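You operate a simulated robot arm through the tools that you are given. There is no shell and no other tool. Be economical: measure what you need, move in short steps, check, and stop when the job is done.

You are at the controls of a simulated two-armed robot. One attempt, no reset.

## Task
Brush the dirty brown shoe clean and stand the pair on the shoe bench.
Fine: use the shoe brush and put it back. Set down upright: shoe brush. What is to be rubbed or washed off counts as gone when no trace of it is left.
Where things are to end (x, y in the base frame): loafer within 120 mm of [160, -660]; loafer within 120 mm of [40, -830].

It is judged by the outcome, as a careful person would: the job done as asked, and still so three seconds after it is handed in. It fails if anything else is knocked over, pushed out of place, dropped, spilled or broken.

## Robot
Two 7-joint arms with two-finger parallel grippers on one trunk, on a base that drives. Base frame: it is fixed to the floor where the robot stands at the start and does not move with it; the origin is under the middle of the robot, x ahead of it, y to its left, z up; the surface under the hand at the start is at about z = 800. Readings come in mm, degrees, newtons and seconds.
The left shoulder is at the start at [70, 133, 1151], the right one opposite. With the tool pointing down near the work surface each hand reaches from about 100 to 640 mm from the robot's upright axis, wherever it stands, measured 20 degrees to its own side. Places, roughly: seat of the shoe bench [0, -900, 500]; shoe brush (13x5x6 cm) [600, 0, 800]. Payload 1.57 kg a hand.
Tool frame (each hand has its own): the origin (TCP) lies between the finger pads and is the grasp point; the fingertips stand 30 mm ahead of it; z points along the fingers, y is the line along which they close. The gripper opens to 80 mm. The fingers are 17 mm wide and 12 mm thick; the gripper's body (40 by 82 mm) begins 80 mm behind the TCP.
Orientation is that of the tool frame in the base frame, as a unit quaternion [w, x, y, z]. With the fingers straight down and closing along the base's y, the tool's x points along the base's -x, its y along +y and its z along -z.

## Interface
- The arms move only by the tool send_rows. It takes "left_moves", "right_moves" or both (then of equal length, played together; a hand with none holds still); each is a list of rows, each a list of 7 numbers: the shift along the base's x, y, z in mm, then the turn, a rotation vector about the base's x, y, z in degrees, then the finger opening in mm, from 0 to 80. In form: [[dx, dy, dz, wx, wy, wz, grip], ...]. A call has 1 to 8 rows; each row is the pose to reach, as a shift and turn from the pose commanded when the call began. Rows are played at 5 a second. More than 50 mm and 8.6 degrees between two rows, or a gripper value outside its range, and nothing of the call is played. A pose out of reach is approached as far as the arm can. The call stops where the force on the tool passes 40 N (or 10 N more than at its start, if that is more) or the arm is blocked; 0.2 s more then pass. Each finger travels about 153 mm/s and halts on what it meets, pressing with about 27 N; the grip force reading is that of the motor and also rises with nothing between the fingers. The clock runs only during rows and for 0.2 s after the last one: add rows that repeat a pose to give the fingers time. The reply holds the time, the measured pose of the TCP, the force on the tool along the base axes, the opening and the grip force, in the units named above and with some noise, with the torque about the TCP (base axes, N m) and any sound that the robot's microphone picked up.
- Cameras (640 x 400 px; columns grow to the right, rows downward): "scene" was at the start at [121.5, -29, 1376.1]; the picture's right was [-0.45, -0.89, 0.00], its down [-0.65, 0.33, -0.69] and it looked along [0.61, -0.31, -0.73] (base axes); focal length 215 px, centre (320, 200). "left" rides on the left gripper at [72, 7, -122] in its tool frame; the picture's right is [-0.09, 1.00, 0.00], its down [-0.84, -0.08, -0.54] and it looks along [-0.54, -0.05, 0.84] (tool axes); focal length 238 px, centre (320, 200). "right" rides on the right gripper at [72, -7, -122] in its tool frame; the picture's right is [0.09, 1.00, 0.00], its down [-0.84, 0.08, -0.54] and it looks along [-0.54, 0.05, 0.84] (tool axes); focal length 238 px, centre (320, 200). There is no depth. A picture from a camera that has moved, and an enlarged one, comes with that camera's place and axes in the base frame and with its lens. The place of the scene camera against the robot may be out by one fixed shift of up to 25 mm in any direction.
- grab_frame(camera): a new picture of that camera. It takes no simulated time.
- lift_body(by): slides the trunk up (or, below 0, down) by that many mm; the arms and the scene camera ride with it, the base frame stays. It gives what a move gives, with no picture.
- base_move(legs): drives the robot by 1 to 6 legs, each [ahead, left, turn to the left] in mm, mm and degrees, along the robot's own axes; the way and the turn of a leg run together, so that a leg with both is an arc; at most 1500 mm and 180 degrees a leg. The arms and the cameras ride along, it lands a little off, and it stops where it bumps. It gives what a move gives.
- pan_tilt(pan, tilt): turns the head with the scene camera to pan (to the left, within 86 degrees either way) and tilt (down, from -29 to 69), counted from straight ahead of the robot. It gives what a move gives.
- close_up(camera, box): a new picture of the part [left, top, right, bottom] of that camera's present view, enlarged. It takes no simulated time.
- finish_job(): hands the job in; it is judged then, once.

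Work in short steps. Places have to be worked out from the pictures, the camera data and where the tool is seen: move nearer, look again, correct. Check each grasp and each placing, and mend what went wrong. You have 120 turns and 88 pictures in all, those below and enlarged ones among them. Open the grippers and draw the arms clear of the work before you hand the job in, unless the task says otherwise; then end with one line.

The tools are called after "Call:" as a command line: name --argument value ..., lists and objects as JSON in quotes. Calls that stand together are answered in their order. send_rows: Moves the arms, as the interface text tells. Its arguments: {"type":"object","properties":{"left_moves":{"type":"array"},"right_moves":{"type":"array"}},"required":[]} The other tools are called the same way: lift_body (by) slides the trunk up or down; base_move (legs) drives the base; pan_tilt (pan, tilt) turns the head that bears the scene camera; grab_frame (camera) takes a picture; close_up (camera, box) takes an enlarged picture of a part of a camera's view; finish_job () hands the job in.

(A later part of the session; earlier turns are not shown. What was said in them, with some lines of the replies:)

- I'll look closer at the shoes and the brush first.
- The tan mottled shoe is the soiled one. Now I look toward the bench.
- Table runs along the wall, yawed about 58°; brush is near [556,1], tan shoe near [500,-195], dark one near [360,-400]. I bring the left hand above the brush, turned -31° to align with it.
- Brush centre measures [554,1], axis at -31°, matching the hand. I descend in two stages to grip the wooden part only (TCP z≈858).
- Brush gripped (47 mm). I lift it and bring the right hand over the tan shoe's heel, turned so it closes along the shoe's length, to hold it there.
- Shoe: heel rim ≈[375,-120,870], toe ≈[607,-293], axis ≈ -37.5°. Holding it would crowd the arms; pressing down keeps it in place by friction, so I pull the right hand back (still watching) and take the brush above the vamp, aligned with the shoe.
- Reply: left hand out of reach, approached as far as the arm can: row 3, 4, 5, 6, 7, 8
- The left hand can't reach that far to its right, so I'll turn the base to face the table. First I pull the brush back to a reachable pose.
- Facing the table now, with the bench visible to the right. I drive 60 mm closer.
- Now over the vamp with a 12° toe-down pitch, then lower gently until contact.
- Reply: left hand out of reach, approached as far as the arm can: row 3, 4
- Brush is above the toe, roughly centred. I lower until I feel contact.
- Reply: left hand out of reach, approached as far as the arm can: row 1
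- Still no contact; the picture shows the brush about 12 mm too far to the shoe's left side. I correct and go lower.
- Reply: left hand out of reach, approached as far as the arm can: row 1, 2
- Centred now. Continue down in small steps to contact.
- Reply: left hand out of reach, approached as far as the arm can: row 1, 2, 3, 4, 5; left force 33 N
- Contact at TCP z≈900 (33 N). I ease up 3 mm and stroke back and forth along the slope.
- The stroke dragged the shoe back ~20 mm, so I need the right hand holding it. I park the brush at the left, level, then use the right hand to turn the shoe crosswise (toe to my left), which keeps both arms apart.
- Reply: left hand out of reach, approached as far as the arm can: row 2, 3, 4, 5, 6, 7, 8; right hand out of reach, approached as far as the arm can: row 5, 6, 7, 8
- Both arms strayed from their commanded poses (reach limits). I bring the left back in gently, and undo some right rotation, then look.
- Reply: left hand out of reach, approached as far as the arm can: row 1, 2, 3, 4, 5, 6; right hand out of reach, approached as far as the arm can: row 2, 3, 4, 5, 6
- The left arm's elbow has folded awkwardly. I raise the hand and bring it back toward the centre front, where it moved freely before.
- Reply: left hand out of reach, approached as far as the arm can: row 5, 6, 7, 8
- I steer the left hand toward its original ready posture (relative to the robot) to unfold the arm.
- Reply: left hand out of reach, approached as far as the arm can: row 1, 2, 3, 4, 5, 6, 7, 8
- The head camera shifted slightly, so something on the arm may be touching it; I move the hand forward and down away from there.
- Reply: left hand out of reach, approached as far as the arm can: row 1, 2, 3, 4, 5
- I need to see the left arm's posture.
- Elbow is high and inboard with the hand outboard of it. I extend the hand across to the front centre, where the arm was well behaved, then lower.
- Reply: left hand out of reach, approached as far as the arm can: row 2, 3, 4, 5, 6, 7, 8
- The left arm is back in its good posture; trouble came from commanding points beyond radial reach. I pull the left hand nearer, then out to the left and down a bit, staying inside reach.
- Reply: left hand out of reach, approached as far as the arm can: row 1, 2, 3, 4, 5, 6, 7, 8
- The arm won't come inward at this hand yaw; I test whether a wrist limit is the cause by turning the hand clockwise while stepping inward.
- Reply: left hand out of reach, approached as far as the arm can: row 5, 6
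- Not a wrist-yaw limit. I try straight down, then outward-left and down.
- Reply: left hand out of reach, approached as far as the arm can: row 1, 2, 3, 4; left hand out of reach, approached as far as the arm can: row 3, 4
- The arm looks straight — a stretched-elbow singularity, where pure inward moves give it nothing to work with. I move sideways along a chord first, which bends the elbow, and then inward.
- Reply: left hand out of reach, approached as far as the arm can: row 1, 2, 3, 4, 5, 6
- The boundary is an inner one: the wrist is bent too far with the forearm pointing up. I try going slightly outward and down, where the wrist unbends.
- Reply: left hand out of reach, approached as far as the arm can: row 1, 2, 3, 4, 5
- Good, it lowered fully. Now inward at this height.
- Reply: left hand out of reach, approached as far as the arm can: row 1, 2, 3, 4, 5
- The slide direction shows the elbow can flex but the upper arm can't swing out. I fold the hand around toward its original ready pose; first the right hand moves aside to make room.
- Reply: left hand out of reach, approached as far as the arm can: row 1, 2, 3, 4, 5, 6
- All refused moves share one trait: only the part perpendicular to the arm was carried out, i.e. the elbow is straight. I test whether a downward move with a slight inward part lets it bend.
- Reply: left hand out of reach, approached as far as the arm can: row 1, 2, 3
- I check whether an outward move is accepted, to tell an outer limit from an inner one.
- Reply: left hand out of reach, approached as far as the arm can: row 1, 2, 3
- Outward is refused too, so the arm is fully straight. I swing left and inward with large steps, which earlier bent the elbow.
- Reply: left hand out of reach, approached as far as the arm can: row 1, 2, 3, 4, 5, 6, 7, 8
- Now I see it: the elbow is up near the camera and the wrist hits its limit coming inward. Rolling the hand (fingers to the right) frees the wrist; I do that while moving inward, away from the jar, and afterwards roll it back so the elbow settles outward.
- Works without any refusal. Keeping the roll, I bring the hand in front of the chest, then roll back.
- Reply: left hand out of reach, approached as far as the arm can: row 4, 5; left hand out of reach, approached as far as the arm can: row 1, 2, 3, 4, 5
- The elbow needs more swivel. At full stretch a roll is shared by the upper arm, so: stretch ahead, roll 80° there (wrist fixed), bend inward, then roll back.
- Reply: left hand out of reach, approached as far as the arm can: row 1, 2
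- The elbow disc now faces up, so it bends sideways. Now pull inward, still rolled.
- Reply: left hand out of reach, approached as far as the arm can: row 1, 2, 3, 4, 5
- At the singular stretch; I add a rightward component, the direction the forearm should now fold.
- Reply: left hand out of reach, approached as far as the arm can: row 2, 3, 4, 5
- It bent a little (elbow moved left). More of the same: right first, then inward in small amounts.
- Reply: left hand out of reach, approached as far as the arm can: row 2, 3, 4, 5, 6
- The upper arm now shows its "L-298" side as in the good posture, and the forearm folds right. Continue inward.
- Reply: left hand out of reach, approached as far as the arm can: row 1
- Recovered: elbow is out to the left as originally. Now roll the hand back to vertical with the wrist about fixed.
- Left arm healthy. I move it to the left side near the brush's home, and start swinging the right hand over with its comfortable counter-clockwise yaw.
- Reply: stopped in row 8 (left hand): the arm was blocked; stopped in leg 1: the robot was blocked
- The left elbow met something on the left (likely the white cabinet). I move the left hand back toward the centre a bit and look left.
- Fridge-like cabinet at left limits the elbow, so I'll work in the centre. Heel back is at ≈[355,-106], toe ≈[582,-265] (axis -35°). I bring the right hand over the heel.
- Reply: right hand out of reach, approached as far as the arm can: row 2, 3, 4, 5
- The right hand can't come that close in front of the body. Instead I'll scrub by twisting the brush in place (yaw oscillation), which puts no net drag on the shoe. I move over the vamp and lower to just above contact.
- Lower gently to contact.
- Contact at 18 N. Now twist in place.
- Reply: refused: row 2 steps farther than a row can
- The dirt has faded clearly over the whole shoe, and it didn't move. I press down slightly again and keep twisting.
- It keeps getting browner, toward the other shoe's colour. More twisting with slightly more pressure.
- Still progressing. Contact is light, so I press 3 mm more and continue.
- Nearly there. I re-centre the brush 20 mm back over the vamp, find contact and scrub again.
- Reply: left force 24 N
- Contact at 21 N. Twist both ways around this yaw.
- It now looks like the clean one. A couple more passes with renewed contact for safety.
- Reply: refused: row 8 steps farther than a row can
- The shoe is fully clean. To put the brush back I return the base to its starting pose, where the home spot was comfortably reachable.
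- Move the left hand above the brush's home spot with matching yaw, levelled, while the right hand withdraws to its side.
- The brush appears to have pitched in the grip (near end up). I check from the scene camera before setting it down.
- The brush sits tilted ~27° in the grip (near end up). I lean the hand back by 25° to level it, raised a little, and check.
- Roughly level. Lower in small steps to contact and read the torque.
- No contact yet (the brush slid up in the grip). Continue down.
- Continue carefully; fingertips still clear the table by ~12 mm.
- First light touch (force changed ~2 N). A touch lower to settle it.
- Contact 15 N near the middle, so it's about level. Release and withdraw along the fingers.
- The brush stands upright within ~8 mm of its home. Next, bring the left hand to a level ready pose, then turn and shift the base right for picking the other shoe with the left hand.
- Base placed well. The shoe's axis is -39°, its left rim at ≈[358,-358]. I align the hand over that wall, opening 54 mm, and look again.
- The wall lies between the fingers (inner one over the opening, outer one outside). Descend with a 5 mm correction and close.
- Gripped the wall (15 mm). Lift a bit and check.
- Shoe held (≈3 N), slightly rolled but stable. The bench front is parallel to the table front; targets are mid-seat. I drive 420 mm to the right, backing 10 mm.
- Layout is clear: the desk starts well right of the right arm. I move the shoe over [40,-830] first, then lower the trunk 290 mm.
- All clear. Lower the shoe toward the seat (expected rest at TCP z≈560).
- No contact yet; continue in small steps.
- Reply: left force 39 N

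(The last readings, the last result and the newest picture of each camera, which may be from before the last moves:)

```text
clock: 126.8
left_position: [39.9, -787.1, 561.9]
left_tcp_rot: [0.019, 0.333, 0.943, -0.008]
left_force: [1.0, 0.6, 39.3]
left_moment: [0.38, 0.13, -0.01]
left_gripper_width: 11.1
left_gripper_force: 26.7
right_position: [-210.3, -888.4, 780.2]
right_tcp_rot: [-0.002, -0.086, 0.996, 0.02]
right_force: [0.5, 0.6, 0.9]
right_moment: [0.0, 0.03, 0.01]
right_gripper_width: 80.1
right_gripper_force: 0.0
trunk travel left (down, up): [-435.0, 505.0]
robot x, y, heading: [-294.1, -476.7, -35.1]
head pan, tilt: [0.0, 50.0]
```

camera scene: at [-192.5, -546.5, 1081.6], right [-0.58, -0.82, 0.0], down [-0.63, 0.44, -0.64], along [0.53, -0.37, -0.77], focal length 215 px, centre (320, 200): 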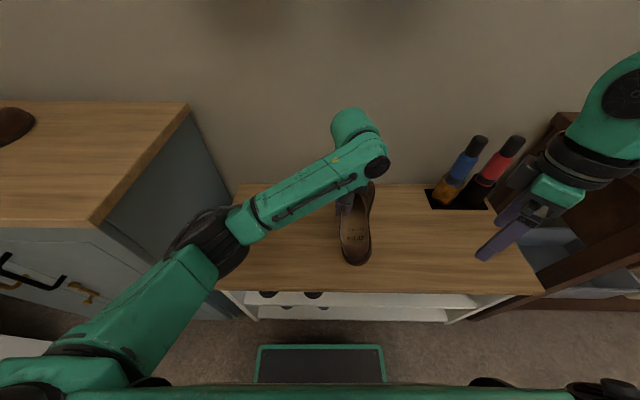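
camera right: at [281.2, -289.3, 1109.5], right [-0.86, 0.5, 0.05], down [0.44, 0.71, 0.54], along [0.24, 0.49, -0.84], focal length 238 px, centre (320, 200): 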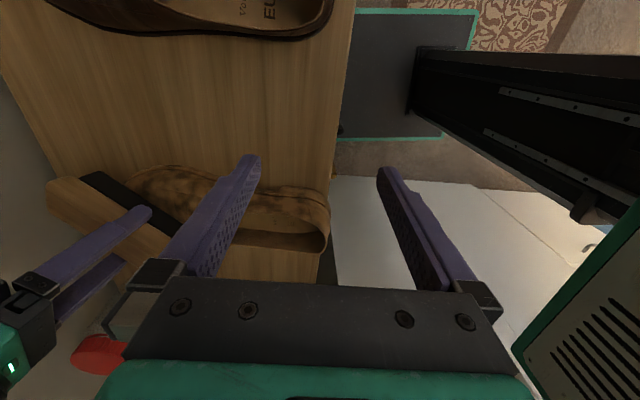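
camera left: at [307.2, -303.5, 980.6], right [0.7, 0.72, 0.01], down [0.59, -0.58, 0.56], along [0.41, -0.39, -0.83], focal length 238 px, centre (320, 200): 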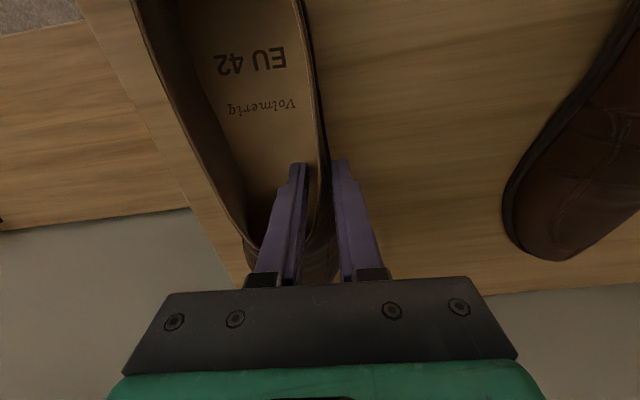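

Seated with 39 N. Ease up 4 mm, open to 54 mm, rise straight out.

Call:
send_rows --left_moves '[[0, 0, 4, 0, 0, 0, 10], [0, 0, 5, 0, 0, 0, 25], [0, 0, 5, 0, 0, 0, 50], [0, 0, 5, 0, 0, 0, 50], [0, 0, 30, 0, 0, 0, 50], [0, 0, 70, 0, 0, 0, 50], [0, 0, 110, 0, 0, 0, 50]]'

Call:
grab_frame --camera "left"

```text
clock: 128.4
left_position: [40.6, -786.3, 666.3]
left_tcp_rot: [0.013, 0.333, 0.943, -0.002]
left_force: [-0.1, -0.6, -0.5]
left_moment: [-0.01, -0.04, 0.0]
left_gripper_width: 50.2
left_gripper_force: 0.1
right_position: [-207.4, -891.7, 776.9]
right_tcp_rot: [-0.004, -0.086, 0.996, 0.024]
right_force: [-0.4, 0.6, 0.7]
right_moment: [-0.01, -0.02, -0.01]
right_gripper_width: 79.9
right_gripper_force: 0.1
trunk travel left (down, up): [-435.0, 505.0]
robot x, y, heading: [-297.4, -480.6, -35.1]
head pan, tilt: [0.0, 50.0]
```

```text
16 pictures are left
camera left: at [-14.4, -735.0, 785.4], right [0.7, 0.72, 0.01], down [0.59, -0.58, 0.56], along [0.41, -0.39, -0.83], focal length 238 px, centre (320, 200)
```

left: 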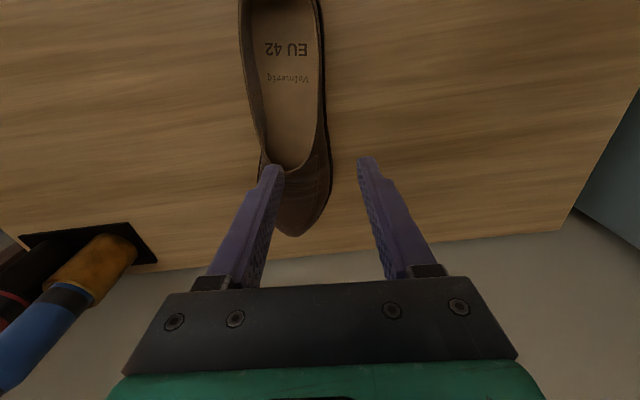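

First shoe stands upright on the bench. Now raise the trunk, bring the hand back toward centre, and drive back for the cleaned shoe.

Call:
lift_body --by 290

Call:
send_rows --left_moves '[[13, 19, 10, 0, 0, 0, 50], [26, 38, 20, 0, 0, 0, 50], [40, 57, 30, 0, 0, 0, 50], [53, 77, 40, 0, 0, 0, 50], [67, 96, 50, 0, 0, 0, 50]]'

Call:
base_move --legs '[[-25, 0, 0], [0, 588, 0]]'

Call:
grab_frame --camera "left"

```text
clock: 131.3
left_position: [40.9, -787.2, 955.5]
left_tcp_rot: [0.012, 0.332, 0.943, -0.004]
left_force: [0.1, -0.5, -0.3]
left_moment: [-0.03, 0.04, -0.02]
left_gripper_width: 50.1
left_gripper_force: 0.0
right_position: [-206.9, -891.6, 1067.6]
right_tcp_rot: [-0.004, -0.085, 0.996, 0.024]
right_force: [-0.7, 0.7, 0.0]
right_moment: [0.01, -0.04, -0.03]
right_gripper_width: 79.9
right_gripper_force: 0.1
trunk travel left (down, up): [-725.0, 215.0]
robot x, y, heading: [-297.7, -482.1, -35.3]
head pan, tilt: [0.0, 50.0]
```

```text
clock: 132.5
left_position: [107.8, -689.6, 1005.3]
left_tcp_rot: [0.014, 0.333, 0.943, -0.004]
left_force: [0.7, 1.0, -0.3]
left_moment: [-0.02, 0.04, -0.03]
left_gripper_width: 50.1
left_gripper_force: 0.1
right_position: [-208.9, -891.6, 1068.6]
right_tcp_rot: [-0.005, -0.085, 0.996, 0.023]
right_force: [-0.4, -0.7, 0.4]
right_moment: [-0.01, 0.05, -0.01]
right_gripper_width: 79.9
right_gripper_force: 0.0
trunk travel left (down, up): [-725.0, 215.0]
robot x, y, heading: [-294.9, -479.0, -35.2]
head pan, tilt: [0.0, 50.0]
```

```text
clock: 136.2
left_position: [423.2, -201.5, 1005.3]
left_tcp_rot: [0.013, 0.334, 0.943, -0.002]
left_force: [0.0, -0.2, 0.0]
left_moment: [-0.02, -0.01, 0.0]
left_gripper_width: 49.9
left_gripper_force: 0.0
right_position: [106.6, -400.6, 1066.9]
right_tcp_rot: [-0.004, -0.084, 0.996, 0.024]
right_force: [0.2, -0.5, -0.5]
right_moment: [0.01, -0.04, -0.03]
right_gripper_width: 80.0
right_gripper_force: 0.0
trunk travel left (down, up): [-725.0, 215.0]
robot x, y, heading: [24.0, 11.2, -35.3]
head pan, tilt: [0.0, 50.0]
```

```text
15 pictures are left
camera left: at [368.7, -149.8, 1125.5], right [0.7, 0.72, 0.01], down [0.59, -0.58, 0.56], along [0.41, -0.39, -0.83], focal length 238 px, centre (320, 200)
```

left: 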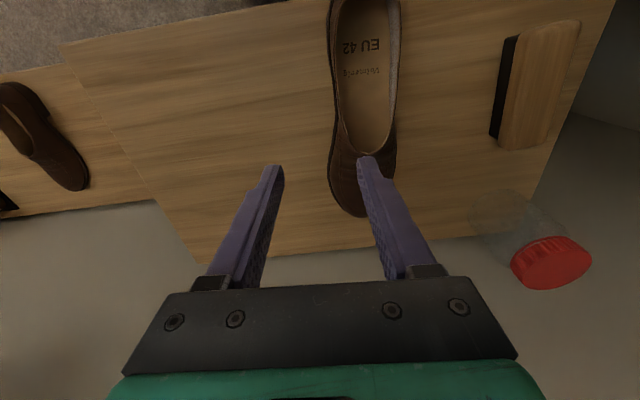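

Everything else is undisturbed. The shoe's right rim grasp point is ≈[438,-194]; I align above it and check.

Call:
send_rows --left_moves '[[5, 3, -26, 0, 0, 0, 54], [10, 6, -52, 0, 0, 0, 54], [15, 8, -78, 0, 0, 0, 54]]'

Call:
grab_frame --camera "left"

```text
clock: 137.0
left_position: [438.8, -193.2, 928.3]
left_tcp_rot: [0.013, 0.334, 0.942, -0.004]
left_force: [-0.1, -0.6, -0.3]
left_moment: [-0.02, 0.03, 0.02]
left_gripper_width: 54.0
left_gripper_force: 0.0
right_position: [108.4, -399.0, 1067.5]
right_tcp_rot: [-0.003, -0.083, 0.996, 0.024]
right_force: [0.3, 0.9, -0.3]
right_moment: [-0.05, -0.01, -0.01]
right_gripper_width: 79.9
right_gripper_force: 0.0
trunk travel left (down, up): [-725.0, 215.0]
robot x, y, heading: [20.1, 10.6, -35.4]
head pan, tilt: [0.0, 50.0]
```

```text
14 pictures are left
camera left: at [384.2, -141.3, 1047.8], right [0.7, 0.71, 0.01], down [0.59, -0.58, 0.56], along [0.41, -0.39, -0.83], focal length 238 px, centre (320, 200)
```

left: 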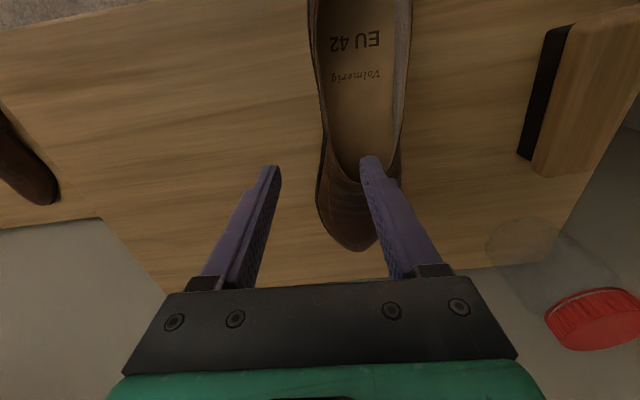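

Wall is within the gap; I shift 10 mm toward the heel plus 4 mm right, descend and close.

Call:
send_rows --left_moves '[[-5, 9, -30, 0, 0, 0, 54], [-5, 9, -55, 0, 0, 0, 54], [-5, 9, -68, 0, 0, 0, 54], [-5, 9, -68, 0, 0, 0, 0], [-5, 9, -68, 0, 0, 0, 0], [-5, 9, -68, 0, 0, 0, 0], [-5, 9, -68, 0, 0, 0, 0]]'

Call:
grab_frame --camera "left"

```text
clock: 138.6
left_position: [433.9, -184.6, 860.3]
left_tcp_rot: [0.013, 0.334, 0.943, -0.004]
left_force: [3.3, -1.0, 6.6]
left_moment: [-0.28, -0.16, 0.34]
left_gripper_width: 11.1
left_gripper_force: 27.0
right_position: [107.4, -400.0, 1067.4]
right_tcp_rot: [-0.004, -0.083, 0.996, 0.024]
right_force: [-0.6, -0.1, -0.5]
right_moment: [0.0, -0.01, -0.01]
right_gripper_width: 80.1
right_gripper_force: 0.0
trunk travel left (down, up): [-725.0, 215.0]
robot x, y, heading: [21.9, 16.2, -35.4]
head pan, tilt: [0.0, 50.0]
```

```text
13 pictures are left
camera left: at [379.1, -132.5, 980.2], right [0.7, 0.72, 0.0], down [0.59, -0.58, 0.57], along [0.41, -0.39, -0.82], focal length 238 px, centre (320, 200)
```

left: 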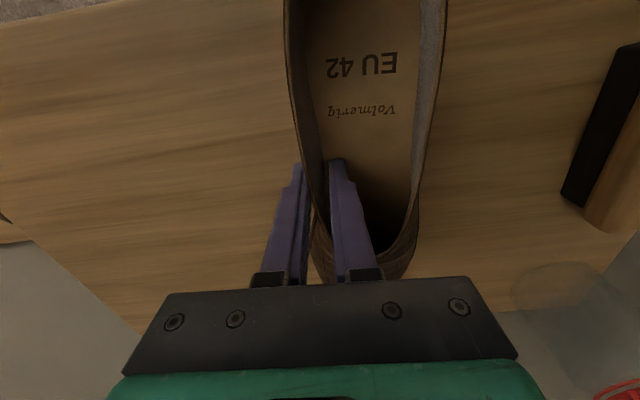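

Good grip. Lift and verify the load.

Call:
send_rows --left_moves '[[0, 0, 10, 0, 0, 0, 0], [0, 0, 30, 0, 0, 0, 0], [0, 0, 60, 0, 0, 0, 0], [0, 0, 90, 0, 0, 0, 0], [0, 0, 90, 0, 0, 0, 0]]'

Call:
grab_frame --camera "scene"

```text
clock: 139.8
left_position: [433.1, -183.3, 950.8]
left_tcp_rot: [0.013, 0.334, 0.943, -0.003]
left_force: [0.1, -0.3, -2.9]
left_moment: [-0.03, 0.12, 0.0]
left_gripper_width: 10.9
left_gripper_force: 26.5
right_position: [108.8, -400.6, 1068.5]
right_tcp_rot: [-0.005, -0.084, 0.996, 0.024]
right_force: [0.2, -0.1, -0.1]
right_moment: [0.01, 0.01, 0.02]
right_gripper_width: 79.9
right_gripper_force: 0.0
trunk travel left (down, up): [-725.0, 215.0]
robot x, y, heading: [20.3, 11.4, -35.4]
head pan, tilt: [0.0, 50.0]
```

```text
12 pictures are left
camera scene: at [124.4, -55.7, 1371.6], right [-0.58, -0.82, 0.0], down [-0.63, 0.44, -0.64], along [0.52, -0.37, -0.77], focal length 215 px, centre (320, 200)
```

scene: 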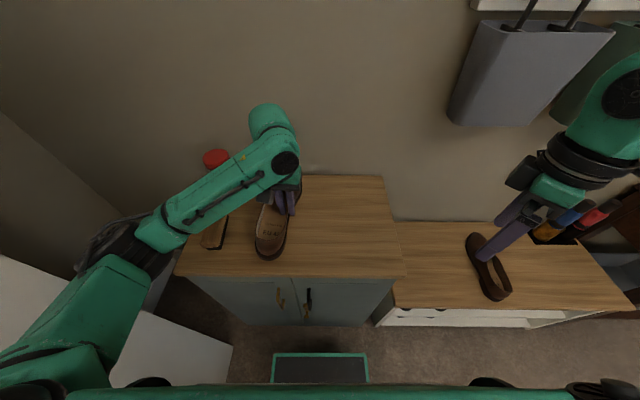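

Held securely. Drive to the bench pose used before; the shoe then lands about over [160,-660].

Call:
base_move --legs '[[0, -586, 0], [20, 0, 0]]'

Call:
grab_frame --camera "scene"

```text
clock: 143.6
left_position: [106.5, -671.7, 951.1]
left_tcp_rot: [0.015, 0.334, 0.942, -0.004]
left_force: [-0.2, 0.0, -2.3]
left_moment: [-0.07, 0.07, 0.01]
left_gripper_width: 10.8
left_gripper_force: 26.8
right_position: [-218.7, -889.0, 1068.9]
right_tcp_rot: [-0.003, -0.083, 0.996, 0.021]
right_force: [-0.3, 0.2, 0.3]
right_moment: [-0.01, -0.05, 0.03]
right_gripper_width: 80.0
right_gripper_force: 0.0
trunk travel left (down, up): [-725.0, 215.0]
robot x, y, heading: [-304.7, -483.7, -35.0]
head pan, tilt: [0.0, 50.0]
```

```text
11 pictures are left
camera scene: at [-202.9, -543.7, 1372.1], right [-0.58, -0.82, 0.0], down [-0.62, 0.44, -0.65], along [0.53, -0.37, -0.76], focal length 215 px, centre (320, 200)
```

scene: 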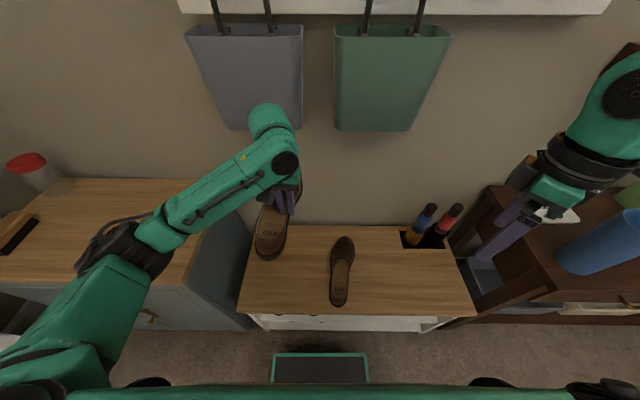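

The elbow would pass close to the table's front when lowering, so I back the base 60 mm and extend the hand instead, then lower.

Call:
base_move --legs '[[-60, -30, 0]]'

Call:
send_rows --left_moves '[[19, 1, 0, 0, 0, 0, 0], [38, 2, 0, 0, 0, 0, 0], [57, 2, 0, 0, 0, 0, 0], [73, 2, 0, 0, 0, 0, 0]]'

Call:
lift_body --by -150

Call:
grab_frame --camera "scene"

```text
clock: 144.6
left_position: [45.6, -664.5, 948.7]
left_tcp_rot: [0.011, 0.334, 0.943, -0.003]
left_force: [0.4, -0.3, -3.9]
left_moment: [-0.04, 0.16, 0.02]
left_gripper_width: 10.9
left_gripper_force: 26.7
right_position: [-279.6, -882.0, 1067.1]
right_tcp_rot: [-0.005, -0.084, 0.996, 0.023]
right_force: [0.4, 0.4, -0.4]
right_moment: [-0.02, 0.01, -0.01]
right_gripper_width: 80.0
right_gripper_force: 0.0
trunk travel left (down, up): [-725.0, 215.0]
robot x, y, heading: [-371.2, -467.1, -35.4]
head pan, tilt: [0.0, 50.0]
```

```text
clock: 145.6
left_position: [118.1, -661.6, 949.6]
left_tcp_rot: [0.011, 0.334, 0.942, -0.004]
left_force: [0.7, -0.1, -4.0]
left_moment: [-0.06, 0.17, -0.02]
left_gripper_width: 10.7
left_gripper_force: 27.4
right_position: [-279.2, -882.3, 1066.2]
right_tcp_rot: [-0.005, -0.084, 0.996, 0.023]
right_force: [0.1, -1.0, 0.9]
right_moment: [0.03, 0.02, -0.02]
right_gripper_width: 80.1
right_gripper_force: 0.0
trunk travel left (down, up): [-725.0, 215.0]
robot x, y, heading: [-368.6, -471.5, -35.5]
head pan, tilt: [0.0, 50.0]
```

```text
clock: 147.3
left_position: [117.2, -661.1, 800.1]
left_tcp_rot: [0.012, 0.333, 0.943, -0.004]
left_force: [-0.4, -0.3, -3.8]
left_moment: [-0.03, 0.09, 0.03]
left_gripper_width: 11.0
left_gripper_force: 27.5
right_position: [-280.4, -882.4, 917.0]
right_tcp_rot: [-0.004, -0.084, 0.996, 0.023]
right_force: [0.4, -0.3, 0.5]
right_moment: [-0.02, 0.02, 0.03]
right_gripper_width: 79.8
right_gripper_force: 0.1
trunk travel left (down, up): [-575.0, 365.0]
robot x, y, heading: [-371.3, -469.0, -35.3]
head pan, tilt: [0.0, 50.0]
```

```text
10 pictures are left
camera scene: at [-264.9, -536.5, 1221.6], right [-0.58, -0.82, 0.0], down [-0.63, 0.44, -0.64], along [0.52, -0.37, -0.77], focal length 215 px, centre (320, 200)
```

scene: 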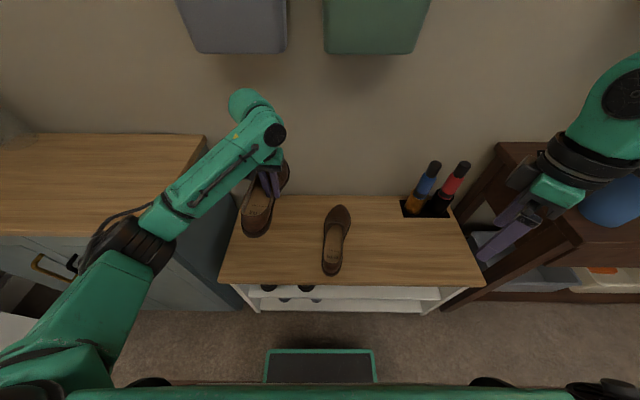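

Forearm and elbow clear the table by over 100 mm. Lower the rest.

Call:
lift_body --by -140

Call:
send_rows --left_moves '[[0, 0, -30, 0, 0, 0, 0], [0, 0, -55, 0, 0, 0, 0], [0, 0, -70, 0, 0, 0, 0], [0, 0, -82, 0, 0, 0, 0], [0, 0, -90, 0, 0, 0, 0]]'

Call:
grab_frame --camera "scene"

```text
clock: 149.0
left_position: [116.7, -661.6, 659.6]
left_tcp_rot: [0.012, 0.334, 0.942, -0.003]
left_force: [-0.2, 0.4, -3.3]
left_moment: [-0.01, 0.12, -0.03]
left_gripper_width: 11.0
left_gripper_force: 26.9
right_position: [-280.5, -881.8, 776.1]
right_tcp_rot: [-0.004, -0.085, 0.996, 0.023]
right_force: [-0.1, 0.5, -0.6]
right_moment: [-0.01, 0.0, -0.02]
right_gripper_width: 80.0
right_gripper_force: 0.0
trunk travel left (down, up): [-435.0, 505.0]
robot x, y, heading: [-370.2, -471.7, -35.3]
head pan, tilt: [0.0, 50.0]
```

```text
clock: 150.2
left_position: [116.3, -660.7, 569.7]
left_tcp_rot: [0.012, 0.334, 0.942, -0.003]
left_force: [0.5, 0.9, -2.8]
left_moment: [-0.07, 0.13, 0.01]
left_gripper_width: 11.1
left_gripper_force: 26.7
right_position: [-279.6, -881.3, 777.1]
right_tcp_rot: [-0.004, -0.085, 0.996, 0.023]
right_force: [0.1, 0.1, -0.7]
right_moment: [0.02, 0.01, 0.02]
right_gripper_width: 79.9
right_gripper_force: 0.1
trunk travel left (down, up): [-435.0, 505.0]
robot x, y, heading: [-366.4, -470.2, -35.6]
head pan, tilt: [0.0, 50.0]
```

```text
9 pictures are left
camera scene: at [-264.8, -536.6, 1081.6], right [-0.58, -0.82, 0.0], down [-0.63, 0.44, -0.64], along [0.52, -0.37, -0.77], focal length 215 px, centre (320, 200)
```

scene: 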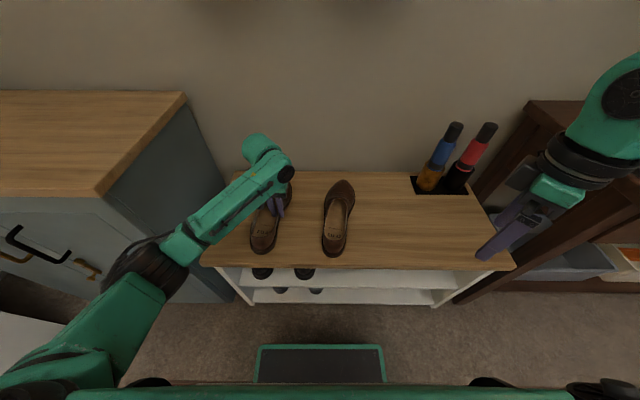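

Lower in small steps to contact.

Call:
send_rows --left_moves '[[0, 0, -4, 0, 0, 0, 0], [0, 0, -8, 0, 0, 0, 0], [0, 0, -11, 0, 0, 0, 0]]'

```text
clock: 151.0
left_position: [117.3, -660.0, 561.0]
left_tcp_rot: [0.016, 0.334, 0.943, -0.004]
left_force: [-2.2, 4.5, 6.9]
left_moment: [-0.67, -0.43, 0.1]
left_gripper_width: 11.2
left_gripper_force: 26.9
right_position: [-282.1, -880.1, 777.3]
right_tcp_rot: [-0.003, -0.084, 0.996, 0.022]
right_force: [0.6, 0.4, -0.1]
right_moment: [0.04, 0.0, 0.0]
right_gripper_width: 80.0
right_gripper_force: 0.0
trunk travel left (down, up): [-435.0, 505.0]
robot x, y, heading: [-368.6, -469.5, -35.1]
head pan, tilt: [0.0, 50.0]
```

Contact (≈10 N). Settle 1 mm, release and rise straight out.

Call:
send_rows --left_moves '[[0, 0, -1, 0, 0, 0, 2], [0, 0, 0, 0, 0, 0, 15], [0, 0, 0, 0, 0, 0, 30], [0, 0, 0, 0, 0, 0, 48], [0, 0, 30, 0, 0, 0, 48], [0, 0, 70, 0, 0, 0, 48], [0, 0, 110, 0, 0, 0, 48]]'

Call:
grab_frame --camera "left"

```text
clock: 152.6
left_position: [115.3, -662.0, 670.5]
left_tcp_rot: [0.013, 0.333, 0.943, -0.003]
left_force: [-0.2, 0.6, -0.5]
left_moment: [-0.02, 0.03, -0.03]
left_gripper_width: 48.0
left_gripper_force: 0.0
right_position: [-281.6, -880.6, 777.8]
right_tcp_rot: [-0.004, -0.084, 0.996, 0.024]
right_force: [-0.3, 0.5, -0.4]
right_moment: [0.02, 0.01, -0.02]
right_gripper_width: 80.1
right_gripper_force: 0.1
trunk travel left (down, up): [-435.0, 505.0]
robot x, y, heading: [-369.6, -469.7, -34.9]
head pan, tilt: [0.0, 50.0]
```

```text
8 pictures are left
camera left: at [61.8, -609.6, 789.2], right [0.7, 0.72, 0.01], down [0.59, -0.58, 0.56], along [0.41, -0.39, -0.83], focal length 238 px, centre (320, 200)
```

left: 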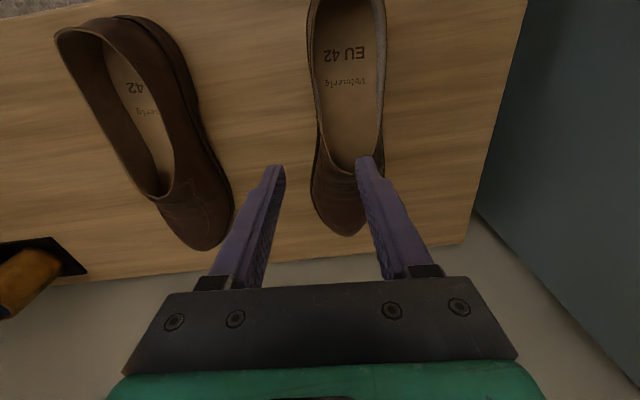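

Both shoes stand upright: centres ≈[148,-663] and ≈[24,-836], within tolerance. I raise the trunk, back away and take a last look.

Call:
lift_body --by 290

Call:
base_move --legs '[[-120, 0, 0]]'

Call:
pan_tilt --pan 25 --tilt 40

Call:
grab_frame --camera "scene"

Call:
pan_tilt --pan -5 --tilt 45

Call:
close_up --camera "scene" --box '[220, 120, 460, 270]'

```text
clock: 155.5
left_position: [117.7, -661.8, 958.3]
left_tcp_rot: [0.014, 0.334, 0.942, -0.003]
left_force: [0.0, 0.2, -0.7]
left_moment: [-0.01, 0.01, 0.0]
left_gripper_width: 48.1
left_gripper_force: 0.0
right_position: [-280.5, -881.7, 1068.2]
right_tcp_rot: [-0.004, -0.085, 0.996, 0.024]
right_force: [0.7, -0.1, 1.1]
right_moment: [0.01, -0.01, 0.0]
right_gripper_width: 80.3
right_gripper_force: 0.0
trunk travel left (down, up): [-725.0, 215.0]
robot x, y, heading: [-370.4, -470.9, -35.2]
head pan, tilt: [0.0, 50.0]
```

```text
clock: 156.7
left_position: [20.8, -591.8, 959.4]
left_tcp_rot: [0.011, 0.333, 0.943, -0.003]
left_force: [-0.9, 0.1, 0.2]
left_moment: [0.0, 0.01, -0.04]
left_gripper_width: 48.4
left_gripper_force: 0.1
right_position: [-378.2, -813.4, 1066.0]
right_tcp_rot: [-0.004, -0.084, 0.996, 0.023]
right_force: [0.2, 0.0, -0.1]
right_moment: [0.03, 0.03, 0.04]
right_gripper_width: 80.0
right_gripper_force: 0.0
trunk travel left (down, up): [-725.0, 215.0]
robot x, y, heading: [-466.7, -399.8, -35.2]
head pan, tilt: [0.0, 50.0]
```

```text
clock: 157.6
left_position: [19.0, -591.9, 959.2]
left_tcp_rot: [0.014, 0.333, 0.943, -0.003]
left_force: [0.1, 0.8, -0.3]
left_moment: [0.01, 0.01, -0.01]
left_gripper_width: 48.0
left_gripper_force: 0.0
right_position: [-378.7, -811.5, 1067.1]
right_tcp_rot: [-0.004, -0.085, 0.996, 0.024]
right_force: [0.7, 0.0, 0.0]
right_moment: [0.01, -0.01, 0.02]
right_gripper_width: 80.0
right_gripper_force: 0.1
trunk travel left (down, up): [-725.0, 215.0]
robot x, y, heading: [-465.4, -402.8, -35.1]
head pan, tilt: [25.0, 40.0]
```

```text
7 pictures are left
camera scene: at [-342.1, -438.3, 1385.8], right [-0.18, -0.98, 0.0], down [-0.63, 0.11, -0.77], along [0.75, -0.14, -0.64], focal length 215 px, centre (320, 200)
```

scene: 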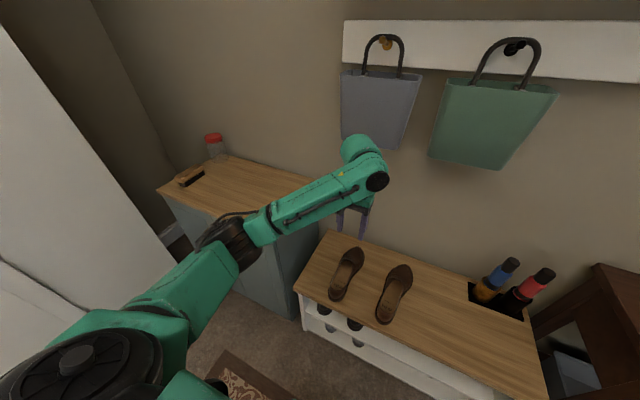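

```text
clock: 158.6
left_position: [19.2, -592.5, 958.1]
left_tcp_rot: [0.013, 0.333, 0.943, -0.003]
left_force: [-0.1, -0.1, 0.8]
left_moment: [-0.01, 0.0, 0.03]
left_gripper_width: 48.0
left_gripper_force: 0.1
right_position: [-378.1, -812.0, 1068.0]
right_tcp_rot: [-0.003, -0.084, 0.996, 0.023]
right_force: [-0.5, -0.3, 0.9]
right_moment: [-0.03, 0.0, 0.05]
right_gripper_width: 80.0
right_gripper_force: 0.2
trunk travel left (down, up): [-725.0, 215.0]
robot x, y, heading: [-468.6, -402.2, -35.4]
head pan, tilt: [-5.0, 45.0]
```

```text
2.67 times, centred on (340, 195) of scene
camera zoom: at [-363.7, -475.3, 1378.6], right [-0.65, -0.76, 0.0], down [-0.54, 0.46, -0.71], along [0.54, -0.46, -0.71], focal length 574 px, centre (267, 213)
```

zoom: 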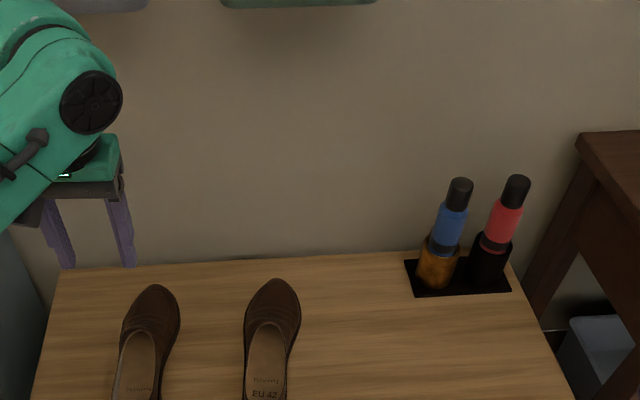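

All in place: both shoes clean and standing, brush and jar upright. I open the left gripper fully, then hand in.

Call:
send_rows --left_moves '[[0, 0, 10, 0, 0, 0, 80], [0, 0, 10, 0, 0, 0, 80]]'

Call:
finish_job

```text
clock: 159.2
left_position: [19.2, -592.4, 969.3]
left_tcp_rot: [0.013, 0.333, 0.943, -0.002]
left_force: [-0.6, 1.0, -0.2]
left_moment: [0.0, 0.02, -0.02]
left_gripper_width: 80.1
left_gripper_force: 0.1
right_position: [-378.2, -812.1, 1068.6]
right_tcp_rot: [-0.003, -0.085, 0.996, 0.023]
right_force: [0.1, -0.1, 0.1]
right_moment: [-0.03, -0.04, -0.03]
right_gripper_width: 80.0
right_gripper_force: 0.1
trunk travel left (down, up): [-725.0, 215.0]
robot x, y, heading: [-467.2, -402.2, -35.1]
head pan, tilt: [-5.0, 45.0]
```

```text
The job is handed in.
```

The dirty shoe is brushed clean with no trace visible in the last pictures, the brush is back upright about 8 mm from where it stood, and both loafers stand upright on the bench at about [148, -663] and [24, -836], well within the 120 mm allowed.
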